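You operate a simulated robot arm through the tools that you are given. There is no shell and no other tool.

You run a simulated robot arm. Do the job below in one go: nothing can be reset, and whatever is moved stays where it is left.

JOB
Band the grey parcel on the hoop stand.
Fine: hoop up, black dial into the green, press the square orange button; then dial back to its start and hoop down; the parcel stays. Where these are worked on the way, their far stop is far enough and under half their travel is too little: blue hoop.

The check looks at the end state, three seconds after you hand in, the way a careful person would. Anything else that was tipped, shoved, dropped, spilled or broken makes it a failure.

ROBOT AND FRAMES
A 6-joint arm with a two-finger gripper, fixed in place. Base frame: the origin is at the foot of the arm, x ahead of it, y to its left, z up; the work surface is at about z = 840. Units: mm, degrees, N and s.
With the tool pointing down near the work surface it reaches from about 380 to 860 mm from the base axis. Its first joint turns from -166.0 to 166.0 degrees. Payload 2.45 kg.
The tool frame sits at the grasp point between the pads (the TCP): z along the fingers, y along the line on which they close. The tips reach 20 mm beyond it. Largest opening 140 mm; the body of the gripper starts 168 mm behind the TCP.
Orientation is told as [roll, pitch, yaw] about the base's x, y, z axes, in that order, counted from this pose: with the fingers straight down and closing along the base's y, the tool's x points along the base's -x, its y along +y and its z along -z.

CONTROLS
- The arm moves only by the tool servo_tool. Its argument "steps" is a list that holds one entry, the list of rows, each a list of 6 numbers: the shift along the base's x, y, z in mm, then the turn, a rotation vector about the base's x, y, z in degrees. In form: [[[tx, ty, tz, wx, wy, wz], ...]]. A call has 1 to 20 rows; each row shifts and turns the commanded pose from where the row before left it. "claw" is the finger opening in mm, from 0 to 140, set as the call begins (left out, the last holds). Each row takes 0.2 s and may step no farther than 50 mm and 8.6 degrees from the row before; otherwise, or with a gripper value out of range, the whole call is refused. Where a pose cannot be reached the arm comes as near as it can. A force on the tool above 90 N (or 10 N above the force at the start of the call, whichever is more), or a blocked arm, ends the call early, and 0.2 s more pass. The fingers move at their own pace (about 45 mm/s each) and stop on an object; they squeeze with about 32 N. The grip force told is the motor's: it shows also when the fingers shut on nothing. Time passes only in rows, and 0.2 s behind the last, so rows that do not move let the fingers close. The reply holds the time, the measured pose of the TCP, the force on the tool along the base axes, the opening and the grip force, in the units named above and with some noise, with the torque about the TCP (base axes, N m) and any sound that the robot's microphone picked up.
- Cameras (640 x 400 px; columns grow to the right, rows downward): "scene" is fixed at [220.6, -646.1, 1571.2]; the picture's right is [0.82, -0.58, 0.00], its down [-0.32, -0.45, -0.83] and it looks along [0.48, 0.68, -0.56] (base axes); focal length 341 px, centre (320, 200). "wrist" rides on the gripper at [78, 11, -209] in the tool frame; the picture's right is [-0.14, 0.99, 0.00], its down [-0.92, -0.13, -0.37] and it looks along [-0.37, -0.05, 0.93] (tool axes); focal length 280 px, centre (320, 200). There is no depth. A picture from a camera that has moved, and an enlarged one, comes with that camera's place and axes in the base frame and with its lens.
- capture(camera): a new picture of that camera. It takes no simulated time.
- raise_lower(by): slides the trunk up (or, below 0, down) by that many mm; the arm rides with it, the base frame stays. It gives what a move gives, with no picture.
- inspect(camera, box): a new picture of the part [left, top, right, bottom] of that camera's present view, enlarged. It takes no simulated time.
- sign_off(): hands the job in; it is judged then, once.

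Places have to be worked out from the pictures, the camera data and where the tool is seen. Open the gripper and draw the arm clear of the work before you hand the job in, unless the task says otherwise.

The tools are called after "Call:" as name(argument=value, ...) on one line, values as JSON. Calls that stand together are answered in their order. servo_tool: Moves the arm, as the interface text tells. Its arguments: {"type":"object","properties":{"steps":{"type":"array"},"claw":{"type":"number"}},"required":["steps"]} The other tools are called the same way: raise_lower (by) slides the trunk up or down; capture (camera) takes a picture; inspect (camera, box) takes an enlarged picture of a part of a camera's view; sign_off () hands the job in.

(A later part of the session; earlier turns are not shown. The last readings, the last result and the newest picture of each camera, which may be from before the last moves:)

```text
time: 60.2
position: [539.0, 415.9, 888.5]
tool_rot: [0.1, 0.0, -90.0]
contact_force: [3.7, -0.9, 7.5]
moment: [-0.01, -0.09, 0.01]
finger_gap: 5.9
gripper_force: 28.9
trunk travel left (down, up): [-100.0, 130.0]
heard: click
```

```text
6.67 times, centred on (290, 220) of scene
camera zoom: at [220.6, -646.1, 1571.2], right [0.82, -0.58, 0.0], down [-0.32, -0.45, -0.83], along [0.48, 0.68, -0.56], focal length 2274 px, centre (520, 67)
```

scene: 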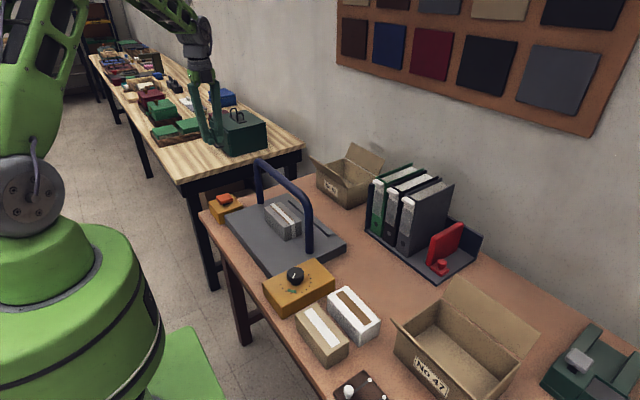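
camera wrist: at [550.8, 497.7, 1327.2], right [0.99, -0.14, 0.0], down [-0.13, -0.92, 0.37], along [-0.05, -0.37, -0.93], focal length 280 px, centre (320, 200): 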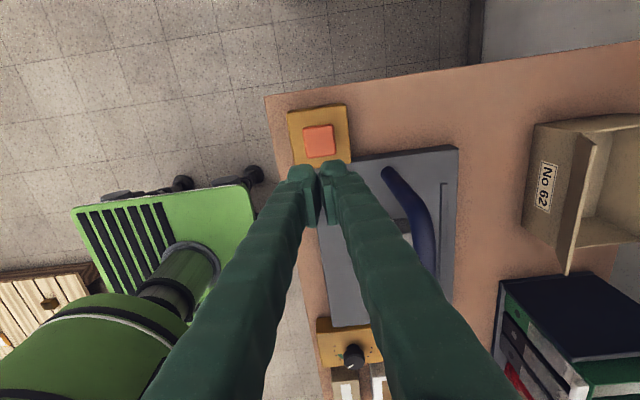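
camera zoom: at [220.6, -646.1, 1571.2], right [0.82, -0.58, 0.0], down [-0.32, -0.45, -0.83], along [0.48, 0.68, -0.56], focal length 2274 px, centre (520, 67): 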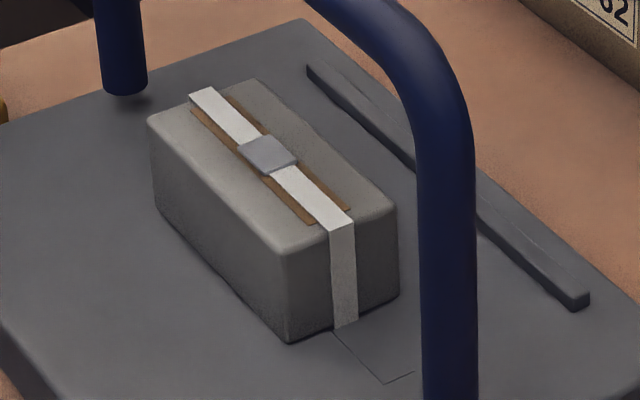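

Click heard, and a seal has appeared on the band, so the banding is done. I'll rise off the button and go back above the dial, at yaw −75.

Call:
servo_tool(steps=[[[0, 0, 20, 0, 0, 0], [0, 0, 45, 0, 0, 0], [0, 0, 45, 0, 0, 0], [0, 0, 45, 0, 0, 0], [0, 0, 45, 0, 0, 0], [0, 0, 29, 0, 0, 0], [1, -43.8, 0, 0, 0, 7.3], [1, -43.8, 0, 0, 0, 7.3], [1, -43.8, 0, 0, 0, 0], [1, -43.8, 0, 0, 0, 0], [1, -43.8, 0, 0, 0, 0], [1, -43.8, 0, 0, 0, 0], [1, -43.8, 0, 0, 0, 0], [1, -43.8, 0, 0, 0, 0], [1, -43.8, 0, 0, 0, 0], [1, -43.8, 0, 0, 0, 0], [1, -43.8, 0, 0, 0, 0], [0, 0, 0, 0, 0, 0]]], claw=76)

Call:
inspect(camera="wrist", box=[260, 90, 380, 190])

Call:
capture(camera="scene")

```text
time: 64.0
position: [551.1, -65.1, 1117.1]
tool_rot: [-0.1, 0.1, -75.2]
contact_force: [0.3, 0.0, -0.3]
moment: [0.03, 0.01, -0.02]
finger_gap: 76.1
gripper_force: 0.0
trunk travel left (down, up): [-100.0, 130.0]
```

```text
4.00 times, centred on (320, 140) of wrist
camera zoom: at [541.7, 11.9, 1326.3], right [0.99, 0.12, 0.0], down [0.11, -0.92, 0.37], along [0.04, -0.37, -0.93], focal length 1122 px, centre (320, 440)
```

zoom: 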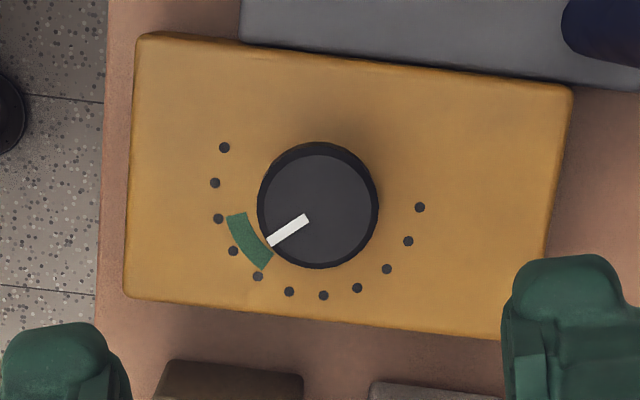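

```text
taken
```

scene: 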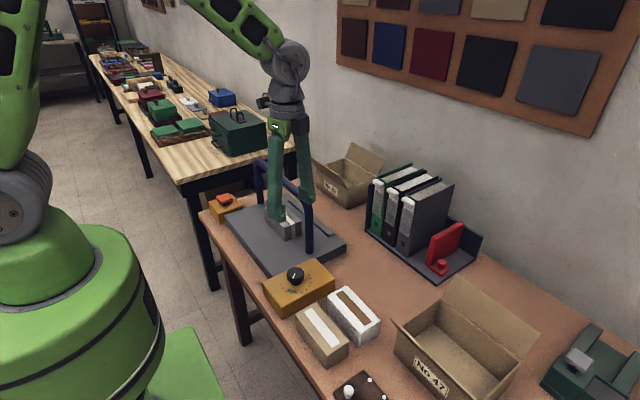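

The pointer still sits in the green, and the alignment matches the earlier grip to about 1 mm. I'll descend onto the knob at the same height as before and grip.

Call:
servo_tool(steps=[[[0, 0, -45, 0, 0, 0], [0, 0, -45, 0, 0, 0], [0, 0, -45, 0, 0, 0], [0, 0, -45, 0, 0, 0], [0, 0, -27, 0, 0, 0], [0, 0, -15, 0, 0, 0], [0, 0, -15, 0, 0, 0], [0, 0, -3, 0, 0, 0], [0, 0, 0, 0, 0, 0]]], claw=76)

Call:
servo_tool(steps=[[[0, 0, 0, 0, 0, 0], [0, 0, 0, 0, 0, 0], [0, 0, 0, 0, 0, 0], [0, 0, 0, 0, 0, 0]]], claw=30)

Call:
inspect(camera="wrist", box=[240, 90, 400, 230])

```text
time: 66.0
position: [551.1, -65.3, 878.3]
tool_rot: [-0.1, 0.0, -75.4]
contact_force: [0.2, -0.5, 0.1]
moment: [0.0, 0.0, -0.03]
finger_gap: 76.0
gripper_force: 0.1
trunk travel left (down, up): [-100.0, 130.0]
```

```text
time: 67.0
position: [550.1, -65.6, 877.3]
tool_rot: [-0.2, 0.1, -75.4]
contact_force: [-3.0, -1.3, -5.5]
moment: [-0.05, -0.07, -0.01]
finger_gap: 45.6
gripper_force: 44.5
trunk travel left (down, up): [-100.0, 130.0]
```

```text
2.86 times, centred on (320, 160) of wrist
camera zoom: at [541.0, 12.2, 1086.9], right [0.99, 0.12, 0.0], down [0.11, -0.92, 0.37], along [0.04, -0.37, -0.93], focal length 801 px, centre (320, 314)
```

zoom: 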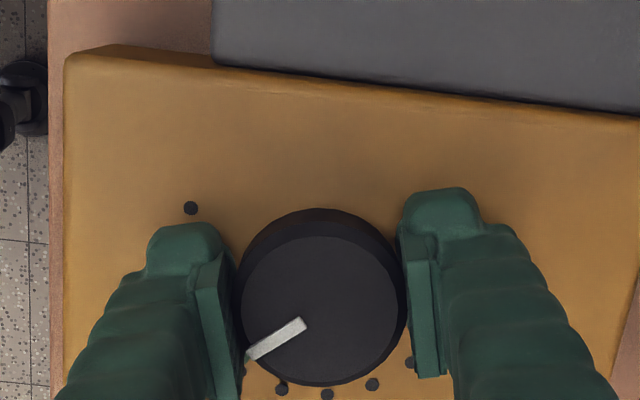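

Gripped as before. I'll turn it back +140° (counter-clockwise) to the start.

Call:
servo_tool(steps=[[[0, 0, 0, 0, 0, 8.24], [0, 0, 0, 0, 0, 8.24], [0, 0, 0, 0, 0, 8.24], [0, 0, 0, 0, 0, 8.24], [0, 0, 0, 0, 0, 8.24], [0, 0, 0, 0, 0, 8.24], [0, 0, 0, 0, 0, 8.24], [0, 0, 0, 0, 0, 8.24], [0, 0, 0, 0, 0, 8.24], [0, 0, 0, 0, 0, 8.24], [0, 0, 0, 0, 0, 8.24], [0, 0, 0, 0, 0, 8.24], [0, 0, 0, 0, 0, 8.24], [0, 0, 0, 0, 0, 8.24], [0, 0, 0, 0, 0, 8.24], [0, 0, 0, 0, 0, 8.24], [0, 0, 0, 0, 0, 8.2], [0, 0, 0, 0, 0, 0]]])

Call:
inspect(camera="wrist", box=[240, 90, 400, 230])

Call:
inspect(camera="scene", box=[245, 230, 345, 320])

```text
time: 70.8
position: [550.3, -63.1, 877.3]
tool_rot: [-0.1, 0.0, 64.7]
contact_force: [-2.3, 24.4, -5.2]
moment: [-0.11, -0.09, -0.31]
finger_gap: 45.6
gripper_force: 45.3
trunk travel left (down, up): [-100.0, 130.0]
```

```text
2.86 times, centred on (320, 160) of wrist
camera zoom: at [507.2, -130.2, 1087.1], right [-0.84, 0.55, 0.0], down [0.51, 0.78, 0.37], along [0.2, 0.31, -0.93], focal length 801 px, centre (320, 314)
```

zoom: 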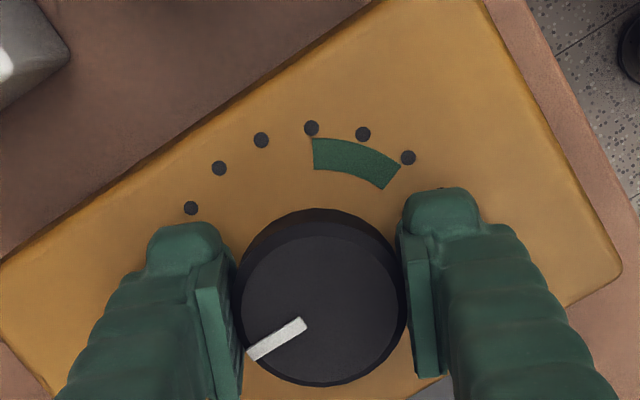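

```text
4.44 times, centred on (295, 275) of scene
camera zoom: at [220.6, -646.1, 1571.2], right [0.82, -0.58, 0.0], down [-0.32, -0.45, -0.83], along [0.48, 0.68, -0.56], focal length 1516 px, centre (431, -133)
```

zoom: 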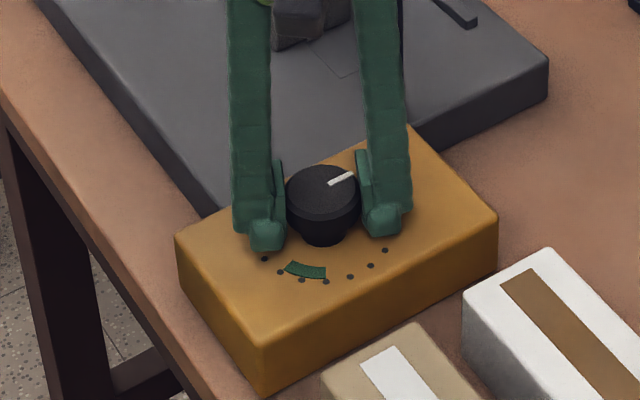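

The dial is back at its start, since the torque shows its stop and the view matches the first one. I'll release and rise.

Call:
servo_tool(steps=[[[0, 0, 0, 0, 0, 0], [0, 0, 0, 0, 0, 0], [0, 0, 0, 0, 0, 0], [0, 0, 25, 0, 0, 0], [0, 0, 45, 0, 0, 0], [0, 0, 45, 0, 0, 0], [0, 0, 45, 0, 0, 0], [0, 0, 40, 0, 0, 0], [0, 0, 40, 0, 0, 0], [0, 0, 0, 0, 0, 0]]], claw=80)

Call:
inspect(camera="wrist", box=[260, 90, 380, 190])

Call:
inspect(camera="scene", box=[220, 140, 360, 270])

```text
time: 73.0
position: [550.4, -65.0, 1115.7]
tool_rot: [0.0, 0.0, 64.6]
contact_force: [0.3, 0.4, -0.6]
moment: [0.02, 0.0, 0.0]
finger_gap: 80.0
gripper_force: 0.1
trunk travel left (down, up): [-100.0, 130.0]
```

```text
4.00 times, centred on (320, 140) of wrist
camera zoom: at [506.3, -131.9, 1325.6], right [-0.84, 0.55, 0.0], down [0.51, 0.78, 0.37], along [0.2, 0.31, -0.93], focal length 1122 px, centre (320, 440)
```

zoom: 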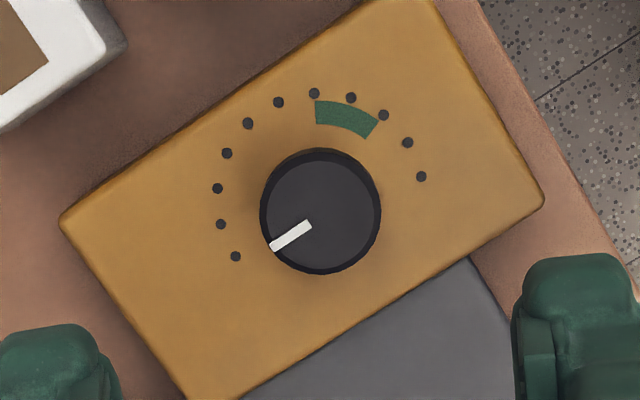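

```text
3.08 times, centred on (290, 205) of scene
camera zoom: at [220.6, -646.1, 1571.2], right [0.82, -0.58, 0.0], down [-0.32, -0.45, -0.83], along [0.48, 0.68, -0.56], focal length 1050 px, centre (412, 185)
```

zoom: 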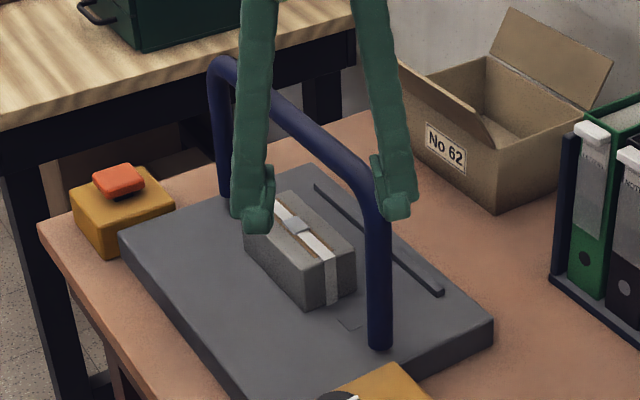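

The dial points at its start dot, and the seal and band are on the parcel. Now I'll return above the hoop's crossbar with the tool at yaw −90 to bring it down.

Call:
servo_tool(steps=[[[5.5, 9.6, 0, 0, 0, -8.59], [5.5, 9.6, 0, 0, 0, -8.59], [5.5, 9.6, 0, 0, 0, -8.59], [5.5, 9.6, 0, 0, 0, -8.59], [5.5, 9.6, 0, 0, 0, -8.59], [5.5, 9.6, 0, 0, 0, -8.59], [5.5, 9.6, 0, 0, 0, -8.59], [5.5, 9.6, 0, 0, 0, -8.59], [5.5, 9.6, 0, 0, 0, -8.59], [5.5, 9.6, 0, 0, 0, -8.59], [5.5, 9.6, 0, 0, 0, -8.59], [5.5, 9.6, 0, 0, 0, -8.59], [5.5, 9.6, 0, 0, 0, -8.59], [5.5, 9.6, 0, 0, 0, -8.59], [5.5, 9.6, 0, 0, 0, -8.59], [5.5, 9.6, 0, 0, 0, -8.59], [5.5, 9.6, 0, 0, 0, -8.59], [5.0, 9.3, 0, 0, 0, -8.59], [0, 0, 0, 0, 0, 0]]], claw=60)

Call:
inspect(camera="wrist", box=[230, 90, 410, 240])

Call:
inspect(camera="scene", box=[210, 100, 370, 250])

```text
time: 77.0
position: [649.9, 107.6, 1117.8]
tool_rot: [0.1, -0.1, -90.0]
contact_force: [0.7, 1.2, 0.0]
moment: [0.0, 0.01, -0.01]
finger_gap: 60.2
gripper_force: 0.0
trunk travel left (down, up): [-100.0, 130.0]
```

```text
2.67 times, centred on (320, 165) of wrist
camera zoom: at [660.3, 184.8, 1327.5], right [0.99, -0.14, 0.0], down [-0.13, -0.92, 0.37], along [-0.05, -0.37, -0.93], focal length 748 px, centre (320, 293)
```

zoom: 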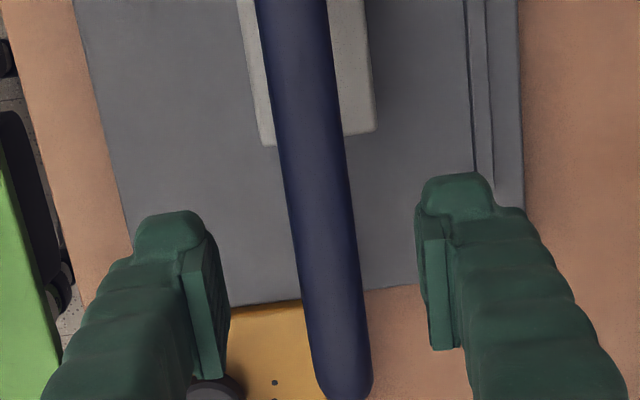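

```text
2.67 times, centred on (290, 175) of scene
camera zoom: at [220.6, -646.1, 1571.2], right [0.82, -0.58, 0.0], down [-0.32, -0.45, -0.83], along [0.48, 0.68, -0.56], focal length 910 px, centre (400, 267)
```

zoom: 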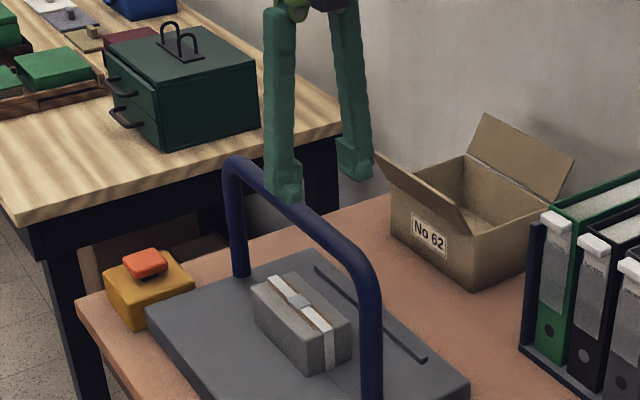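

The bar lies within 1 mm of the tool axis. I'll descend to the previous release height and grip it again.

Call:
servo_tool(steps=[[[-0.8, 0, -35, 0, 0, 0], [0, 0, -30, 0, 0, 0], [0, 0, -16.5, 0, 0, 0], [0, 0, 0, 0, 0, 0]]], claw=56)

Call:
servo_tool(steps=[[[0, 0, 0, 0, 0, 0], [0, 0, 0, 0, 0, 0], [0, 0, 0, 0, 0, 0], [0, 0, 0, 0, 0, 0]]], claw=10)

```text
time: 78.0
position: [647.9, 106.4, 1035.6]
tool_rot: [0.0, 0.0, -89.9]
contact_force: [-1.1, -0.5, -0.7]
moment: [-0.01, -0.01, 0.0]
finger_gap: 55.8
gripper_force: 0.0
trunk travel left (down, up): [-100.0, 130.0]
```

```text
time: 79.0
position: [649.8, 106.5, 1036.6]
tool_rot: [0.1, 0.0, -89.9]
contact_force: [11.0, 0.2, -0.9]
moment: [0.05, -0.03, -0.08]
finger_gap: 21.9
gripper_force: 41.8
trunk travel left (down, up): [-100.0, 130.0]
```

The bar is gripped again. I'll lower the hoop along the same arc in reverse, checking forces in stages, first to about 70°.

Call:
servo_tool(steps=[[[10.5, 0, -0.1, 0, 0, 0], [11, 0, -0.7, 0, 0, 0], [15.4, 0, -2.0, 0, 0, 0], [15.2, 0, -3.4, 0, 0, 0], [14.9, 0, -4.7, 0, 0, 0], [0, 0, 0, 0, 0, 0]]])

Call:
inspect(camera="scene", box=[210, 100, 370, 250])

```text
time: 80.4
position: [716.7, 106.4, 1023.5]
tool_rot: [0.0, 0.0, -89.8]
contact_force: [-1.7, -0.6, -4.9]
moment: [-0.05, 0.02, -0.11]
finger_gap: 21.6
gripper_force: 45.5
trunk travel left (down, up): [-100.0, 130.0]
```

```text
2.67 times, centred on (290, 175) of scene
camera zoom: at [220.6, -646.1, 1571.2], right [0.82, -0.58, 0.0], down [-0.32, -0.45, -0.83], along [0.48, 0.68, -0.56], focal length 910 px, centre (400, 267)
```

zoom: 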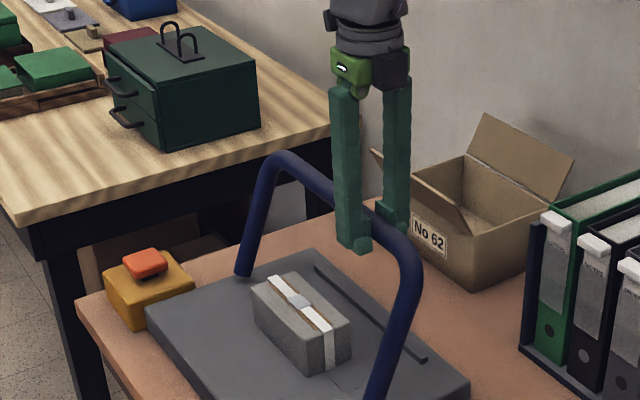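

The hoop follows with low force and the parcel is undisturbed. Continuing to about 45°.

Call:
servo_tool(steps=[[[14.3, 0, -5.6, 0, 0, 0], [13.9, 0, -7.0, 0, 0, 0], [13.1, 0, -8.3, 0, 0, 0], [12.3, 0, -9.5, 0, 0, 0], [11.5, 0, -10.5, 0, 0, 0], [0, 0, 0, 0, 0, 0]]])

Call:
inspect(camera="scene", box=[210, 120, 370, 250])

```text
time: 81.8
position: [781.1, 107.7, 983.5]
tool_rot: [0.0, 0.1, -89.9]
contact_force: [-3.8, -0.3, -7.1]
moment: [0.03, -0.08, -0.12]
finger_gap: 21.6
gripper_force: 45.2
trunk travel left (down, up): [-100.0, 130.0]
```

```text
3.08 times, centred on (290, 185) of scene
camera zoom: at [220.6, -646.1, 1571.2], right [0.82, -0.58, 0.0], down [-0.32, -0.45, -0.83], along [0.48, 0.68, -0.56], focal length 1050 px, centre (412, 246)
```

zoom: 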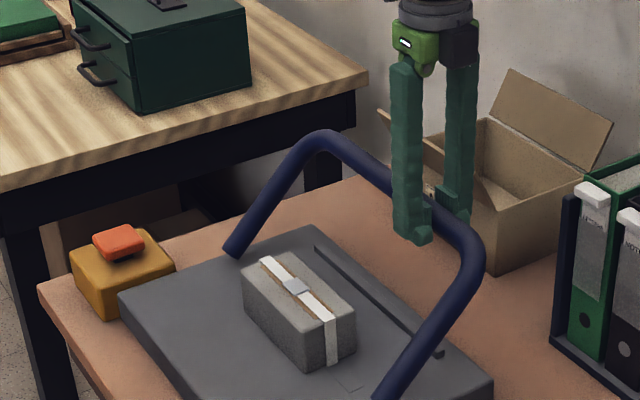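

Forces stay small. Continuing down to about 15°.

Call:
servo_tool(steps=[[[10.4, 0, -11.5, 0, 0, 0], [9.4, 0, -12.3, 0, 0, 0], [8.3, 0, -13.1, 0, 0, 0], [7.1, 0, -13.9, 0, 0, 0], [5.8, 0, -14.3, 0, 0, 0], [4.6, 0, -14.9, 0, 0, 0], [0, 0, 0, 0, 0, 0]]])

Call:
inspect(camera="scene", box=[230, 140, 370, 250])

```text
time: 83.4
position: [826.0, 106.6, 904.4]
tool_rot: [0.1, 0.0, -90.0]
contact_force: [-1.0, -3.0, -1.6]
moment: [-0.11, -0.03, -0.06]
finger_gap: 21.7
gripper_force: 45.5
trunk travel left (down, up): [-100.0, 130.0]
```

```text
3.64 times, centred on (300, 195) of scene
camera zoom: at [220.6, -646.1, 1571.2], right [0.82, -0.58, 0.0], down [-0.32, -0.45, -0.83], along [0.48, 0.68, -0.56], focal length 1241 px, centre (393, 218)
```

zoom: 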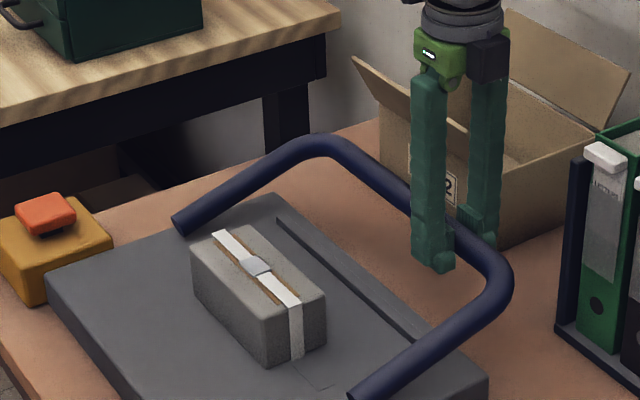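

At about 15° now. I'll go to about 2° and then in small steps to the lower stop.

Call:
servo_tool(steps=[[[3.4, 0, -15.2, 0, 0, 0], [2.2, 0, -15.4, 0, 0, 0], [0.7, 0, -10, 0, 0, 0], [0, 0, 0, 0, 0, 0]]])

Call:
servo_tool(steps=[[[0.2, 0, -3, 0, 0, 0], [0, 0, -3, 0, 0, 0], [0, 0, 0, 0, 0, 0]]])

Call:
inspect(camera="scene", box=[220, 180, 360, 270])

```text
time: 84.4
position: [833.0, 106.2, 863.6]
tool_rot: [0.2, 0.0, -89.8]
contact_force: [4.4, -5.4, -0.1]
moment: [0.03, 0.08, -0.05]
finger_gap: 21.7
gripper_force: 44.9
trunk travel left (down, up): [-100.0, 130.0]
```

```text
time: 85.2
position: [833.9, 106.8, 857.4]
tool_rot: [0.0, 0.0, -89.9]
contact_force: [8.6, -4.7, 0.5]
moment: [0.06, 0.17, -0.06]
finger_gap: 21.6
gripper_force: 44.7
trunk travel left (down, up): [-100.0, 130.0]
```

```text
4.44 times, centred on (290, 225) of scene
camera zoom: at [220.6, -646.1, 1571.2], right [0.82, -0.58, 0.0], down [-0.32, -0.45, -0.83], along [0.48, 0.68, -0.56], focal length 1516 px, centre (453, 89)
```

zoom: 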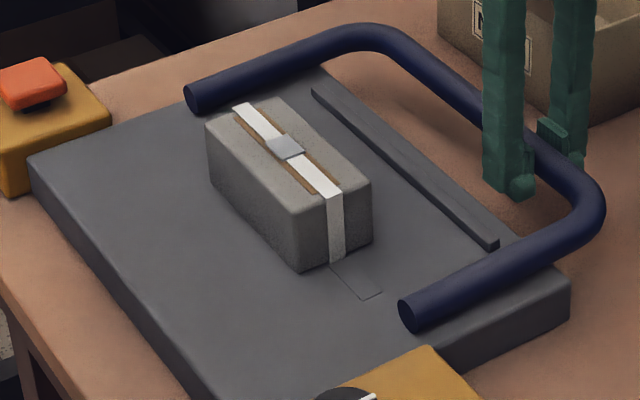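

The hoop looks nearly down, with no vertical resistance yet (0.5 N). I'll go on in small steps until the lower stop shows.

Call:
servo_tool(steps=[[[0, 0, -1.5, 0, 0, 0], [0, 0, -1.5, 0, 0, 0], [0, 0, 0, 0, 0, 0]]])

Call:
servo_tool(steps=[[[0, 0, -1.5, 0, 0, 0], [0, 0, -1, 0, 0, 0], [0, 0, 0, 0, 0, 0]]])

Call:
inspect(camera="scene", box=[220, 180, 360, 270])

```text
time: 86.0
position: [833.9, 107.0, 854.4]
tool_rot: [0.0, -0.1, -89.9]
contact_force: [13.4, -3.9, 0.7]
moment: [0.11, 0.21, -0.11]
finger_gap: 21.5
gripper_force: 45.1
trunk travel left (down, up): [-100.0, 130.0]
```

```text
time: 86.8
position: [833.1, 107.1, 852.0]
tool_rot: [0.0, 0.0, -90.0]
contact_force: [14.0, -2.4, -0.4]
moment: [0.05, 0.22, -0.09]
finger_gap: 21.8
gripper_force: 45.4
trunk travel left (down, up): [-100.0, 130.0]
```

```text
4.44 times, centred on (290, 225) of scene
camera zoom: at [220.6, -646.1, 1571.2], right [0.82, -0.58, 0.0], down [-0.32, -0.45, -0.83], along [0.48, 0.68, -0.56], focal length 1516 px, centre (453, 89)
```

zoom: 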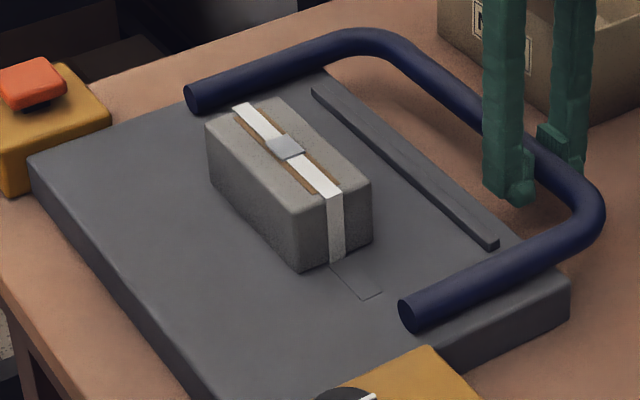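

I'll compare with the pictures taken before the hoop was lifted, using the same zoom box.

Call:
inspect(camera="scene", box=[280, 170, 370, 240])

Call:
capture(camera="wrist")

```text
5.71 times, centred on (325, 205) of scene
camera zoom: at [220.6, -646.1, 1571.2], right [0.82, -0.58, 0.0], down [-0.32, -0.45, -0.83], along [0.48, 0.68, -0.56], focal length 1950 px, centre (291, 171)
```

zoom: 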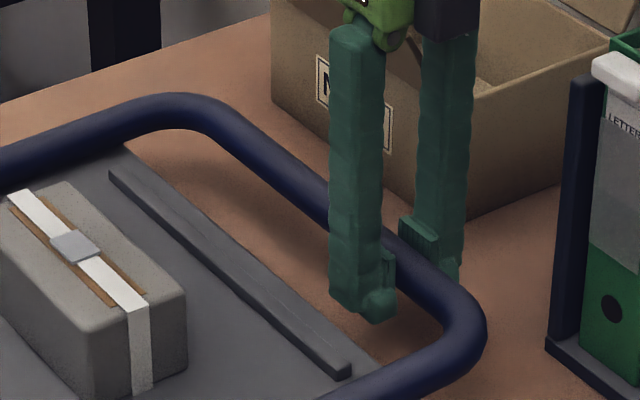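

```text
taken
camera wrist: at [844.1, 185.0, 1061.3], right [0.99, -0.14, 0.0], down [-0.13, -0.92, 0.37], along [-0.05, -0.36, -0.93], focal length 280 px, centre (320, 200)
```

wrist: 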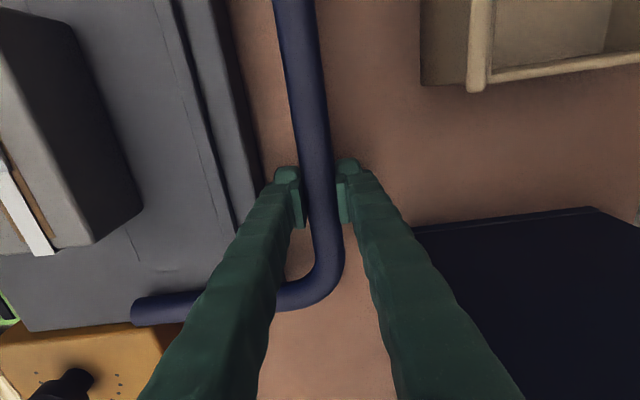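

The hoop is within 1–2 mm of its original place, and still moving freely. I'll press down a little more in 1 mm steps to find the stop.

Call:
servo_tool(steps=[[[-0.5, 0, -1, 0, 0, 0], [0, 0, -1, 0, 0, 0], [0, 0, 0, 0, 0, 0]]])

Call:
inspect(camera="scene", box=[280, 170, 370, 240])

```text
time: 87.6
position: [833.7, 109.0, 850.8]
tool_rot: [0.0, 0.0, -89.9]
contact_force: [19.2, -1.0, -0.1]
moment: [0.06, 0.22, -0.07]
finger_gap: 21.6
gripper_force: 45.5
trunk travel left (down, up): [-100.0, 130.0]
```

```text
5.71 times, centred on (325, 205) of scene
camera zoom: at [220.6, -646.1, 1571.2], right [0.82, -0.58, 0.0], down [-0.32, -0.45, -0.83], along [0.48, 0.68, -0.56], focal length 1950 px, centre (291, 171)
```

zoom: 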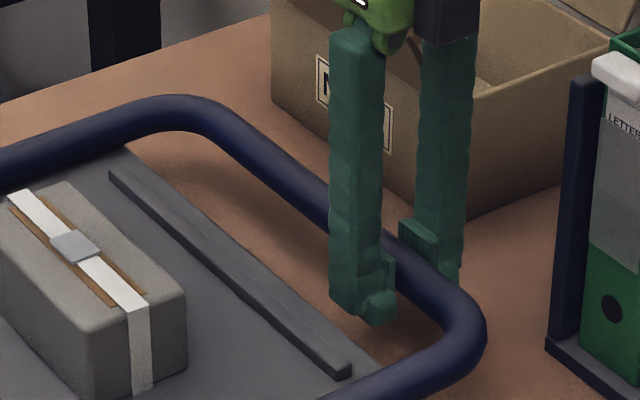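

Call:
servo_tool(steps=[[[1.5, 0, -1, 0, 0, 0], [0, 0, -1, 0, 0, 0], [0, 0, 0, 0, 0, 0]]])

Call:
inspect(camera="scene", box=[280, 170, 370, 240])

```text
time: 88.4
position: [833.6, 106.7, 849.5]
tool_rot: [0.1, 0.0, -89.9]
contact_force: [8.7, -0.5, 14.7]
moment: [-0.07, 0.12, -0.1]
finger_gap: 21.6
gripper_force: 45.4
trunk travel left (down, up): [-100.0, 130.0]
```

```text
5.71 times, centred on (325, 205) of scene
camera zoom: at [220.6, -646.1, 1571.2], right [0.82, -0.58, 0.0], down [-0.32, -0.45, -0.83], along [0.48, 0.68, -0.56], focal length 1950 px, centre (291, 171)
```

zoom: 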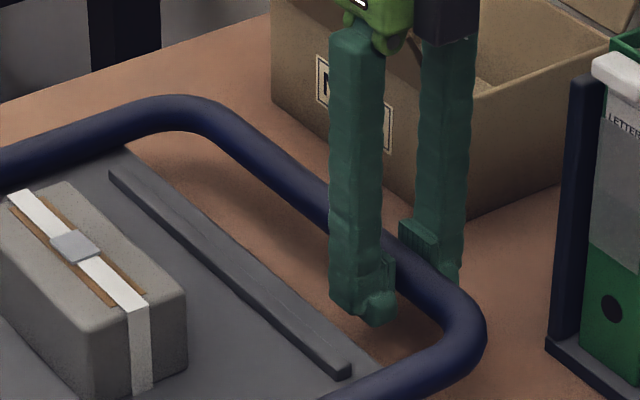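

Vertical resistance of about 15 N shows the lower stop, and the picture matches the original hoop position. I'll relax 1 mm, open modestly to 40 and rise straight up.

Call:
servo_tool(steps=[[[0.5, 0, 1, 0, 0, 0], [0, 0, 0, 0, 0, 0]]])

Call:
servo_tool(steps=[[[0, 0, 0, 0, 0, 0], [0, 0, 0, 0, 0, 0], [0, 0, 0, 0, 0, 0]]], claw=42)

Call:
servo_tool(steps=[[[0, 0, 10, 0, 0, 0], [0, 0, 20, 0, 0, 0], [0, 0, 40, 0, 0, 0], [0, 0, 45, 0, 0, 0], [0, 0, 45, 0, 0, 0], [0, 0, 0, 0, 0, 0]]])

Call:
capture(camera="scene")

Call:
inspect(camera="scene", box=[280, 170, 370, 240])

```text
time: 89.0
position: [833.0, 107.7, 849.5]
tool_rot: [0.0, 0.0, -89.9]
contact_force: [7.3, -0.6, 11.5]
moment: [0.12, 0.0, -0.08]
finger_gap: 21.6
gripper_force: 44.9
trunk travel left (down, up): [-100.0, 130.0]
```

```text
time: 89.8
position: [833.9, 106.9, 848.6]
tool_rot: [0.0, -0.1, -90.0]
contact_force: [0.3, -0.6, 0.3]
moment: [-0.04, -0.01, -0.02]
finger_gap: 42.0
gripper_force: 0.0
trunk travel left (down, up): [-100.0, 130.0]
```

```text
time: 91.2
position: [833.1, 106.2, 1009.7]
tool_rot: [0.0, 0.0, -89.9]
contact_force: [-1.1, 0.1, 0.2]
moment: [-0.02, -0.02, 0.01]
finger_gap: 42.0
gripper_force: 0.1
trunk travel left (down, up): [-100.0, 130.0]
```

```text
taken
```

scene: 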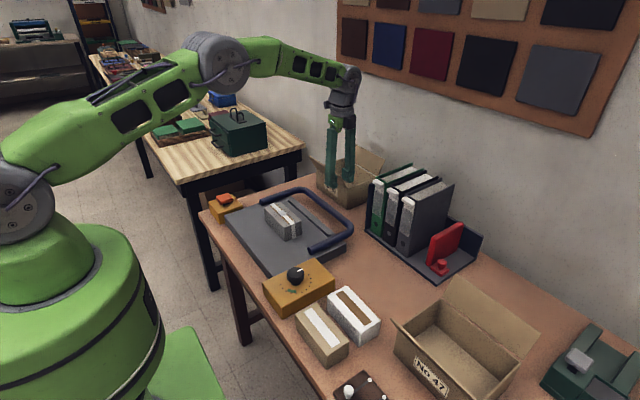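

```text
5.71 times, centred on (325, 205) of scene
camera zoom: at [220.6, -646.1, 1571.2], right [0.82, -0.58, 0.0], down [-0.32, -0.45, -0.83], along [0.48, 0.68, -0.56], focal length 1950 px, centre (291, 171)
```

zoom: 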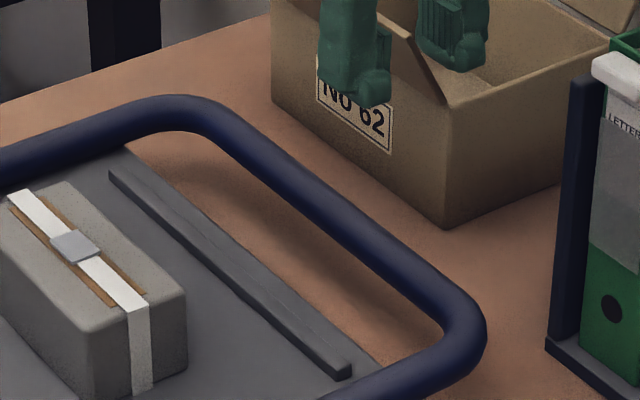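

The hoop lies exactly where it was at first. What remains is the white parcel I nudged, so I'll measure how far it now sits from its original place using the same zoom boxes.

Call:
inspect(camera="scene", box=[340, 250, 430, 330])

Call:
inspect(camera="scene", box=[250, 250, 420, 380])

```text
5.00 times, centred on (385, 290) of scene
camera zoom: at [220.6, -646.1, 1571.2], right [0.82, -0.58, 0.0], down [-0.32, -0.45, -0.83], along [0.48, 0.68, -0.56], focal length 1706 px, centre (-5, -250)
```

zoom: 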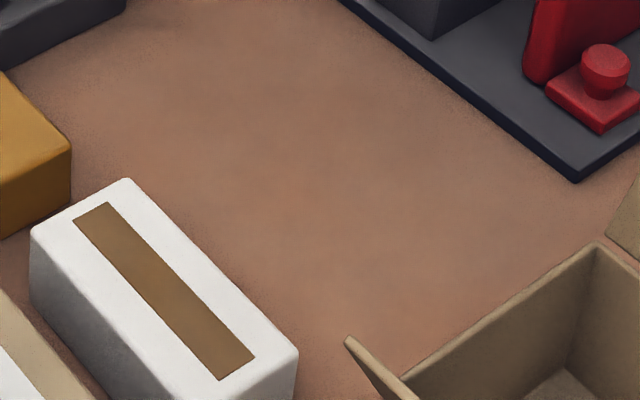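

```text
3.08 times, centred on (335, 315) of scene
camera zoom: at [220.6, -646.1, 1571.2], right [0.82, -0.58, 0.0], down [-0.32, -0.45, -0.83], along [0.48, 0.68, -0.56], focal length 1050 px, centre (274, -154)
```

zoom: 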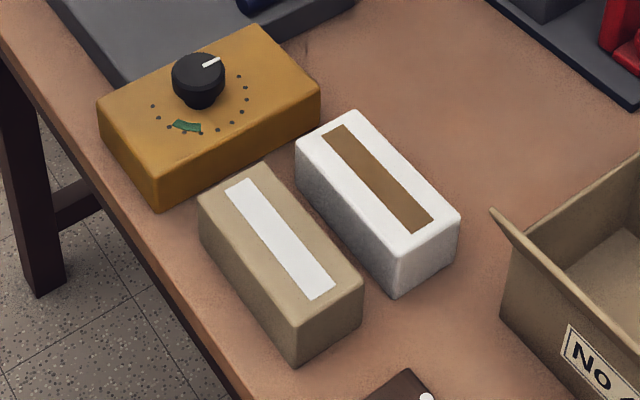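

The white parcel sits about 5 mm toward −x of its original place. I'll look from above at the gap between the tan and white parcels, to decide whether I can put it back safely.

Call:
servo_tool(steps=[[[0, 0, 45, 0, 0, 0], [-24, -30, 2, 0, 0, 0], [-24, -30, 0, 0, 0, 0], [-24, -30, 0, 0, 0, 0], [-24, -30, 0, 0, 0, 0], [-24, -30, 0, 0, 0, 0], [-24, -30, 0, 0, 0, 0], [-24, -30, 0, 0, 0, 0], [-24, -30, 0, 0, 0, 0], [-24, -30, 0, 0, 0, 0], [-16, -30, 0, 0, 0, 0], [0, -34, 0, 0, 0, 0], [0, 0, 0, 0, 0, 0]]], claw=140)

Call:
capture(camera="wrist")

Call:
inspect(camera="wrist", box=[240, 80, 400, 220])

```text
time: 94.0
position: [604.4, -228.5, 1056.9]
tool_rot: [0.0, 0.0, -89.8]
contact_force: [0.6, 0.5, 0.5]
moment: [-0.01, -0.01, 0.0]
finger_gap: 140.0
gripper_force: 0.0
trunk travel left (down, up): [-100.0, 130.0]
```

```text
taken
camera wrist: at [613.4, -149.9, 1265.6], right [0.99, -0.14, 0.0], down [-0.13, -0.92, 0.37], along [-0.05, -0.37, -0.93], focal length 280 px, centre (320, 200)
```

wrist: 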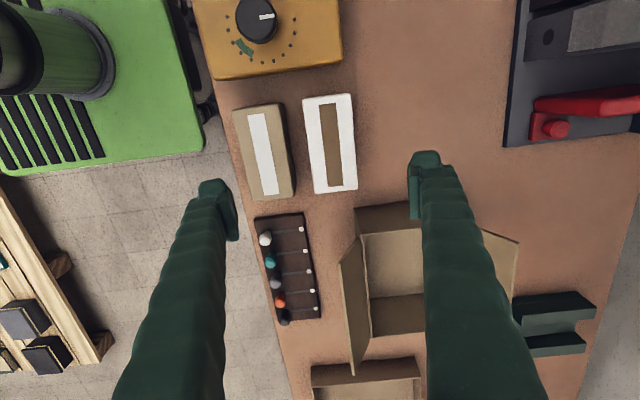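

```text
2.86 times, centred on (320, 150) of wrist
camera zoom: at [613.4, -149.9, 1265.6], right [0.99, -0.14, 0.0], down [-0.13, -0.92, 0.37], along [-0.05, -0.37, -0.93], focal length 801 px, centre (320, 343)
```

zoom: 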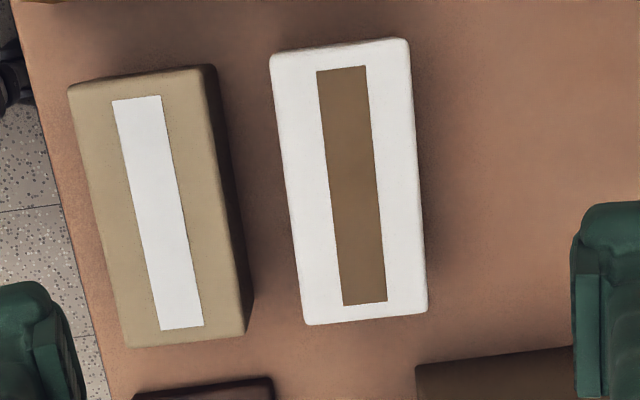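

The gap is only about 30 mm and a finger is about 23 mm thick, so inserting one there is risky. A gentler way is to press lightly on the white parcel's top centre with closed fingertips and drag it the 5 mm back. I'll close and go above (618, −233).

Call:
servo_tool(steps=[[[6.8, -2.5, 0, 0, 0, 0], [6.8, -2.5, 0, 0, 0, 0], [0, 0, 0, 0, 0, 0], [0, 0, 0, 0, 0, 0], [0, 0, 0, 0, 0, 0], [0, 0, 0, 0, 0, 0], [0, 0, -40, 0, 0, 0], [0, 0, -45, 0, 0, 0], [0, 0, -45, 0, 0, 0], [0, 0, -34, 0, 0, 0], [0, 0, 0, 0, 0, 0]]], claw=0)

Call:
inspect(camera="scene", box=[290, 250, 400, 360])

Call:
inspect(camera="wrist", box=[210, 80, 430, 260])

```text
time: 96.4
position: [616.6, -231.6, 892.8]
tool_rot: [-0.1, 0.0, -89.9]
contact_force: [0.8, 0.2, -0.5]
moment: [0.0, -0.02, 0.02]
finger_gap: 0.0
gripper_force: 29.2
trunk travel left (down, up): [-100.0, 130.0]
```

```text
3.64 times, centred on (345, 305) of scene
camera zoom: at [220.6, -646.1, 1571.2], right [0.82, -0.58, 0.0], down [-0.32, -0.45, -0.83], along [0.48, 0.68, -0.56], focal length 1241 px, centre (229, -182)
```

zoom: 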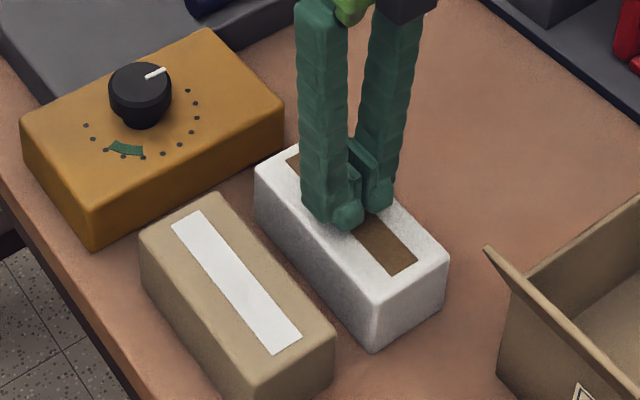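

```text
2.22 times, centred on (320, 170) of wrist
camera zoom: at [626.6, -153.6, 1101.5], right [0.99, -0.14, 0.0], down [-0.13, -0.92, 0.37], along [-0.05, -0.37, -0.93], focal length 623 px, centre (320, 267)
```

zoom: 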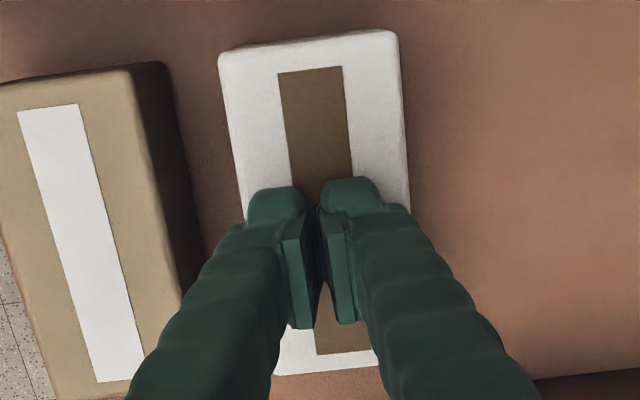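

Call:
servo_tool(steps=[[[0, 0, -5, 0, 0, 0], [0, 0, -4, 0, 0, 0], [0, 0, -3, 0, 0, 0], [0, 0, 0, 0, 0, 0]]], claw=0)

Call:
servo_tool(steps=[[[0, 0, -2, 0, 0, 0], [0, 0, -2, 0, 0, 0], [0, 0, 0, 0, 0, 0]]], claw=0)

```text
time: 97.4
position: [616.4, -231.1, 879.5]
tool_rot: [0.0, -0.1, -89.9]
contact_force: [0.2, -1.0, 0.6]
moment: [-0.02, -0.01, 0.0]
finger_gap: 0.0
gripper_force: 29.5
trunk travel left (down, up): [-100.0, 130.0]
```

```text
time: 98.2
position: [615.6, -233.0, 879.5]
tool_rot: [0.2, -0.1, -89.9]
contact_force: [-3.5, 2.3, 34.1]
moment: [0.04, 0.17, 0.01]
finger_gap: 5.9
gripper_force: 29.0
trunk travel left (down, up): [-100.0, 130.0]
```

Contact with the top is at tip z≈860, pressing with 34 N. I'll drag +x by 5 mm in small steps and check whether the parcel follows.

Call:
servo_tool(steps=[[[1.3, 0, 0, 0, 0, 0], [1.3, 0, 0, 0, 0, 0], [1.3, 0, 0, 0, 0, 0], [1.3, 0, 0, 0, 0, 0], [0, 0, 0, 0, 0, 0]]], claw=0)

Call:
inspect(camera="scene", box=[340, 250, 430, 330])

Call:
inspect(camera="scene", box=[250, 250, 420, 380])

```text
time: 99.4
position: [617.2, -231.8, 879.3]
tool_rot: [0.1, -0.1, -90.0]
contact_force: [-20.4, -3.2, 52.5]
moment: [-0.03, 0.5, 0.01]
finger_gap: 6.0
gripper_force: 29.3
trunk travel left (down, up): [-100.0, 130.0]
```

```text
5.00 times, centred on (385, 290) of scene
camera zoom: at [220.6, -646.1, 1571.2], right [0.82, -0.58, 0.0], down [-0.32, -0.45, -0.83], along [0.48, 0.68, -0.56], focal length 1706 px, centre (-5, -250)
```

zoom: 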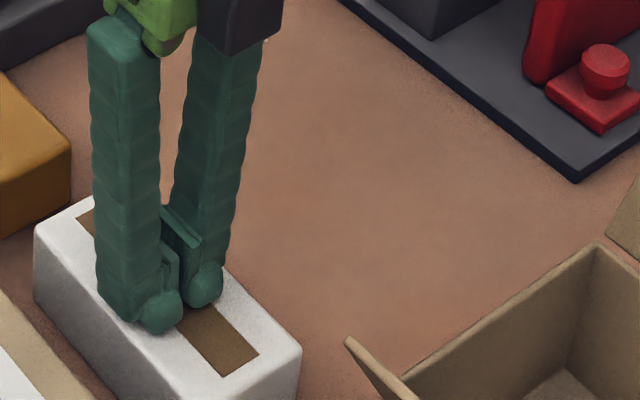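

```text
3.08 times, centred on (335, 315) of scene
camera zoom: at [220.6, -646.1, 1571.2], right [0.82, -0.58, 0.0], down [-0.32, -0.45, -0.83], along [0.48, 0.68, -0.56], focal length 1050 px, centre (274, -154)
```

zoom: 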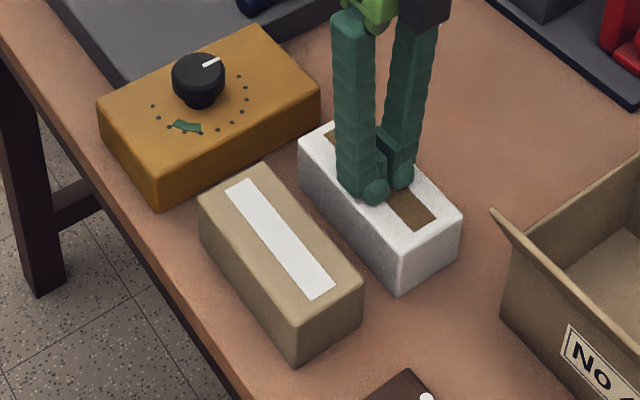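

It works: the parcel moved about halfway back (2.5 mm). I'll ease the pressure slightly and drag about 2.6 mm further.

Call:
servo_tool(steps=[[[0.9, 0, 0.3, 0, 0, 0], [0.9, 0, 0.2, 0, 0, 0], [0.8, 0, 0, 0, 0, 0], [0, 0, 0, 0, 0, 0]]], claw=0)

Call:
inspect(camera="scene", box=[340, 250, 430, 330])

Call:
inspect(camera="scene", box=[250, 250, 420, 380])

```text
time: 100.4
position: [622.0, -231.8, 879.6]
tool_rot: [0.3, 0.0, -89.9]
contact_force: [-19.1, -2.3, 46.1]
moment: [-0.03, 0.44, 0.02]
finger_gap: 6.1
gripper_force: 29.2
trunk travel left (down, up): [-100.0, 130.0]
```

```text
5.00 times, centred on (385, 290) of scene
camera zoom: at [220.6, -646.1, 1571.2], right [0.82, -0.58, 0.0], down [-0.32, -0.45, -0.83], along [0.48, 0.68, -0.56], focal length 1706 px, centre (-5, -250)
```

zoom: 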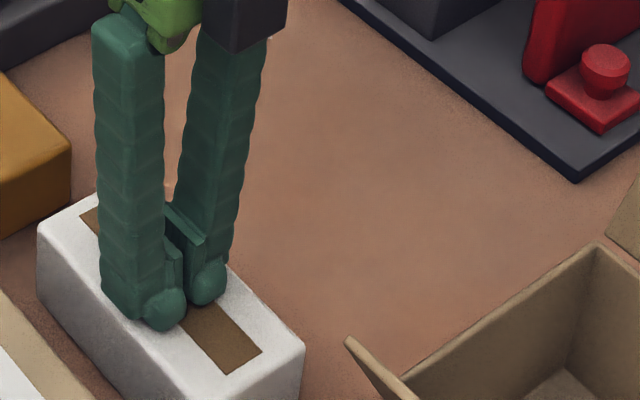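

```text
3.08 times, centred on (335, 315) of scene
camera zoom: at [220.6, -646.1, 1571.2], right [0.82, -0.58, 0.0], down [-0.32, -0.45, -0.83], along [0.48, 0.68, -0.56], focal length 1050 px, centre (274, -154)
```

zoom: 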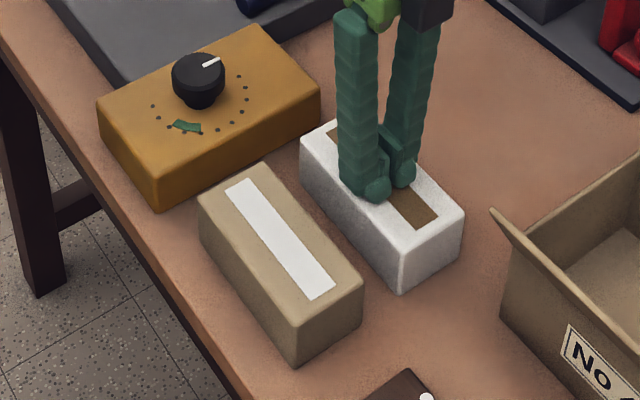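

The parcel is back within about 1 mm of its original place. The arm still holds about 19 N sideways, so I'll first relax that by moving the command −2.4 mm, then lift off straight.

Call:
servo_tool(steps=[[[-1.2, 0, 0, 0, 0, 0], [-1.2, 0, 0, 0, 0, 0], [0, 0, 0, 0, 0, 0]]], claw=0)

Call:
inspect(camera="scene", box=[340, 250, 430, 330])

```text
time: 101.2
position: [621.0, -230.7, 878.6]
tool_rot: [0.2, -0.1, -90.0]
contact_force: [-3.4, 4.3, 41.4]
moment: [0.15, 0.15, 0.0]
finger_gap: 6.3
gripper_force: 29.8
trunk travel left (down, up): [-100.0, 130.0]
```

```text
5.00 times, centred on (385, 290) of scene
camera zoom: at [220.6, -646.1, 1571.2], right [0.82, -0.58, 0.0], down [-0.32, -0.45, -0.83], along [0.48, 0.68, -0.56], focal length 1706 px, centre (-5, -250)
```

zoom: 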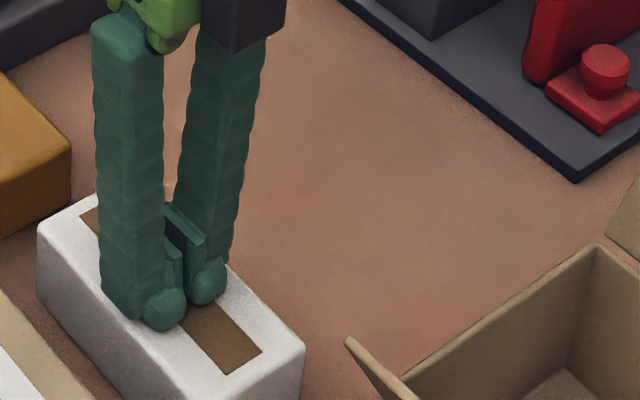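

Side load is down to about 3 N and the parcel held its place. Now I'll lift straight up and clear.

Call:
servo_tool(steps=[[[0, 0, 3, 0, 0, 0], [0, 0, 4, 0, 0, 0], [0, 0, 20, 0, 0, 0], [0, 0, 45, 0, 0, 0], [0, 0, 45, 0, 0, 0], [0, 0, 45, 0, 0, 0], [0, 0, 20, 0, 0, 0], [0, 0, 0, 0, 0, 0]]], claw=0)

Call:
inspect(camera="scene", box=[340, 250, 430, 330])

Call:
inspect(camera="scene", box=[250, 250, 420, 380])

Call:
capture(camera="scene")

```text
time: 103.0
position: [621.0, -233.8, 1057.3]
tool_rot: [0.1, 0.0, -89.9]
contact_force: [-0.5, 0.7, 0.6]
moment: [0.0, 0.03, 0.01]
finger_gap: 0.0
gripper_force: 28.9
trunk travel left (down, up): [-100.0, 130.0]
```

```text
5.00 times, centred on (385, 290) of scene
camera zoom: at [220.6, -646.1, 1571.2], right [0.82, -0.58, 0.0], down [-0.32, -0.45, -0.83], along [0.48, 0.68, -0.56], focal length 1706 px, centre (-5, -250)
```

zoom: 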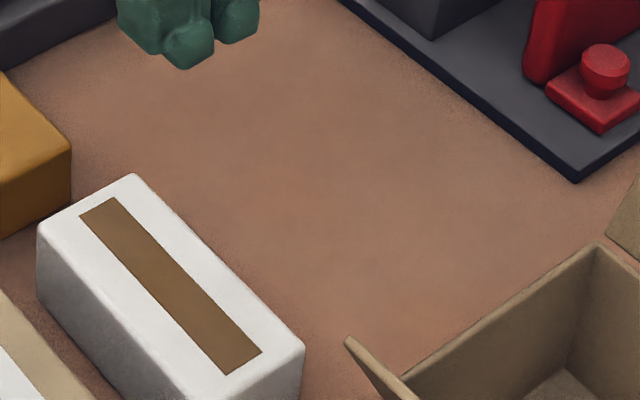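

```text
3.08 times, centred on (335, 315) of scene
camera zoom: at [220.6, -646.1, 1571.2], right [0.82, -0.58, 0.0], down [-0.32, -0.45, -0.83], along [0.48, 0.68, -0.56], focal length 1050 px, centre (274, -154)
```

zoom: 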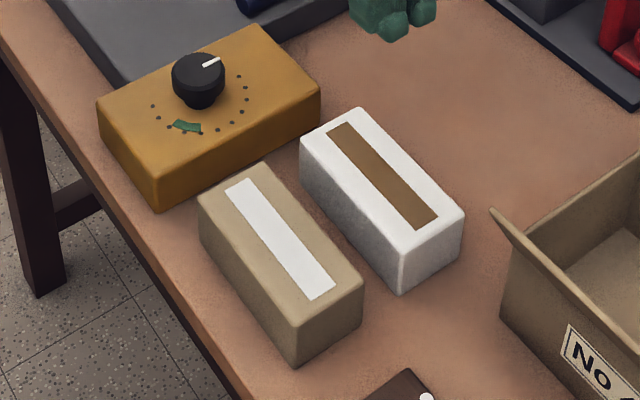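

```text
taken
```

scene: 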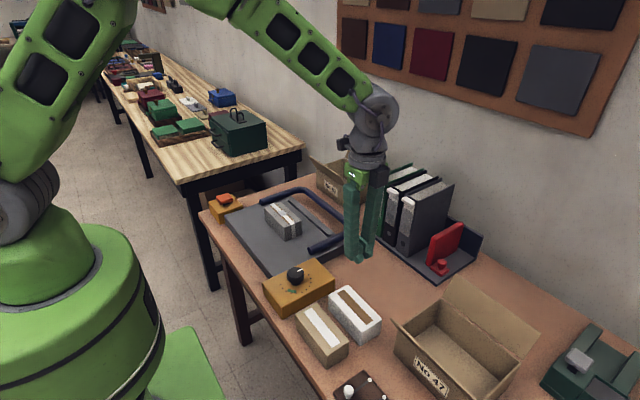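

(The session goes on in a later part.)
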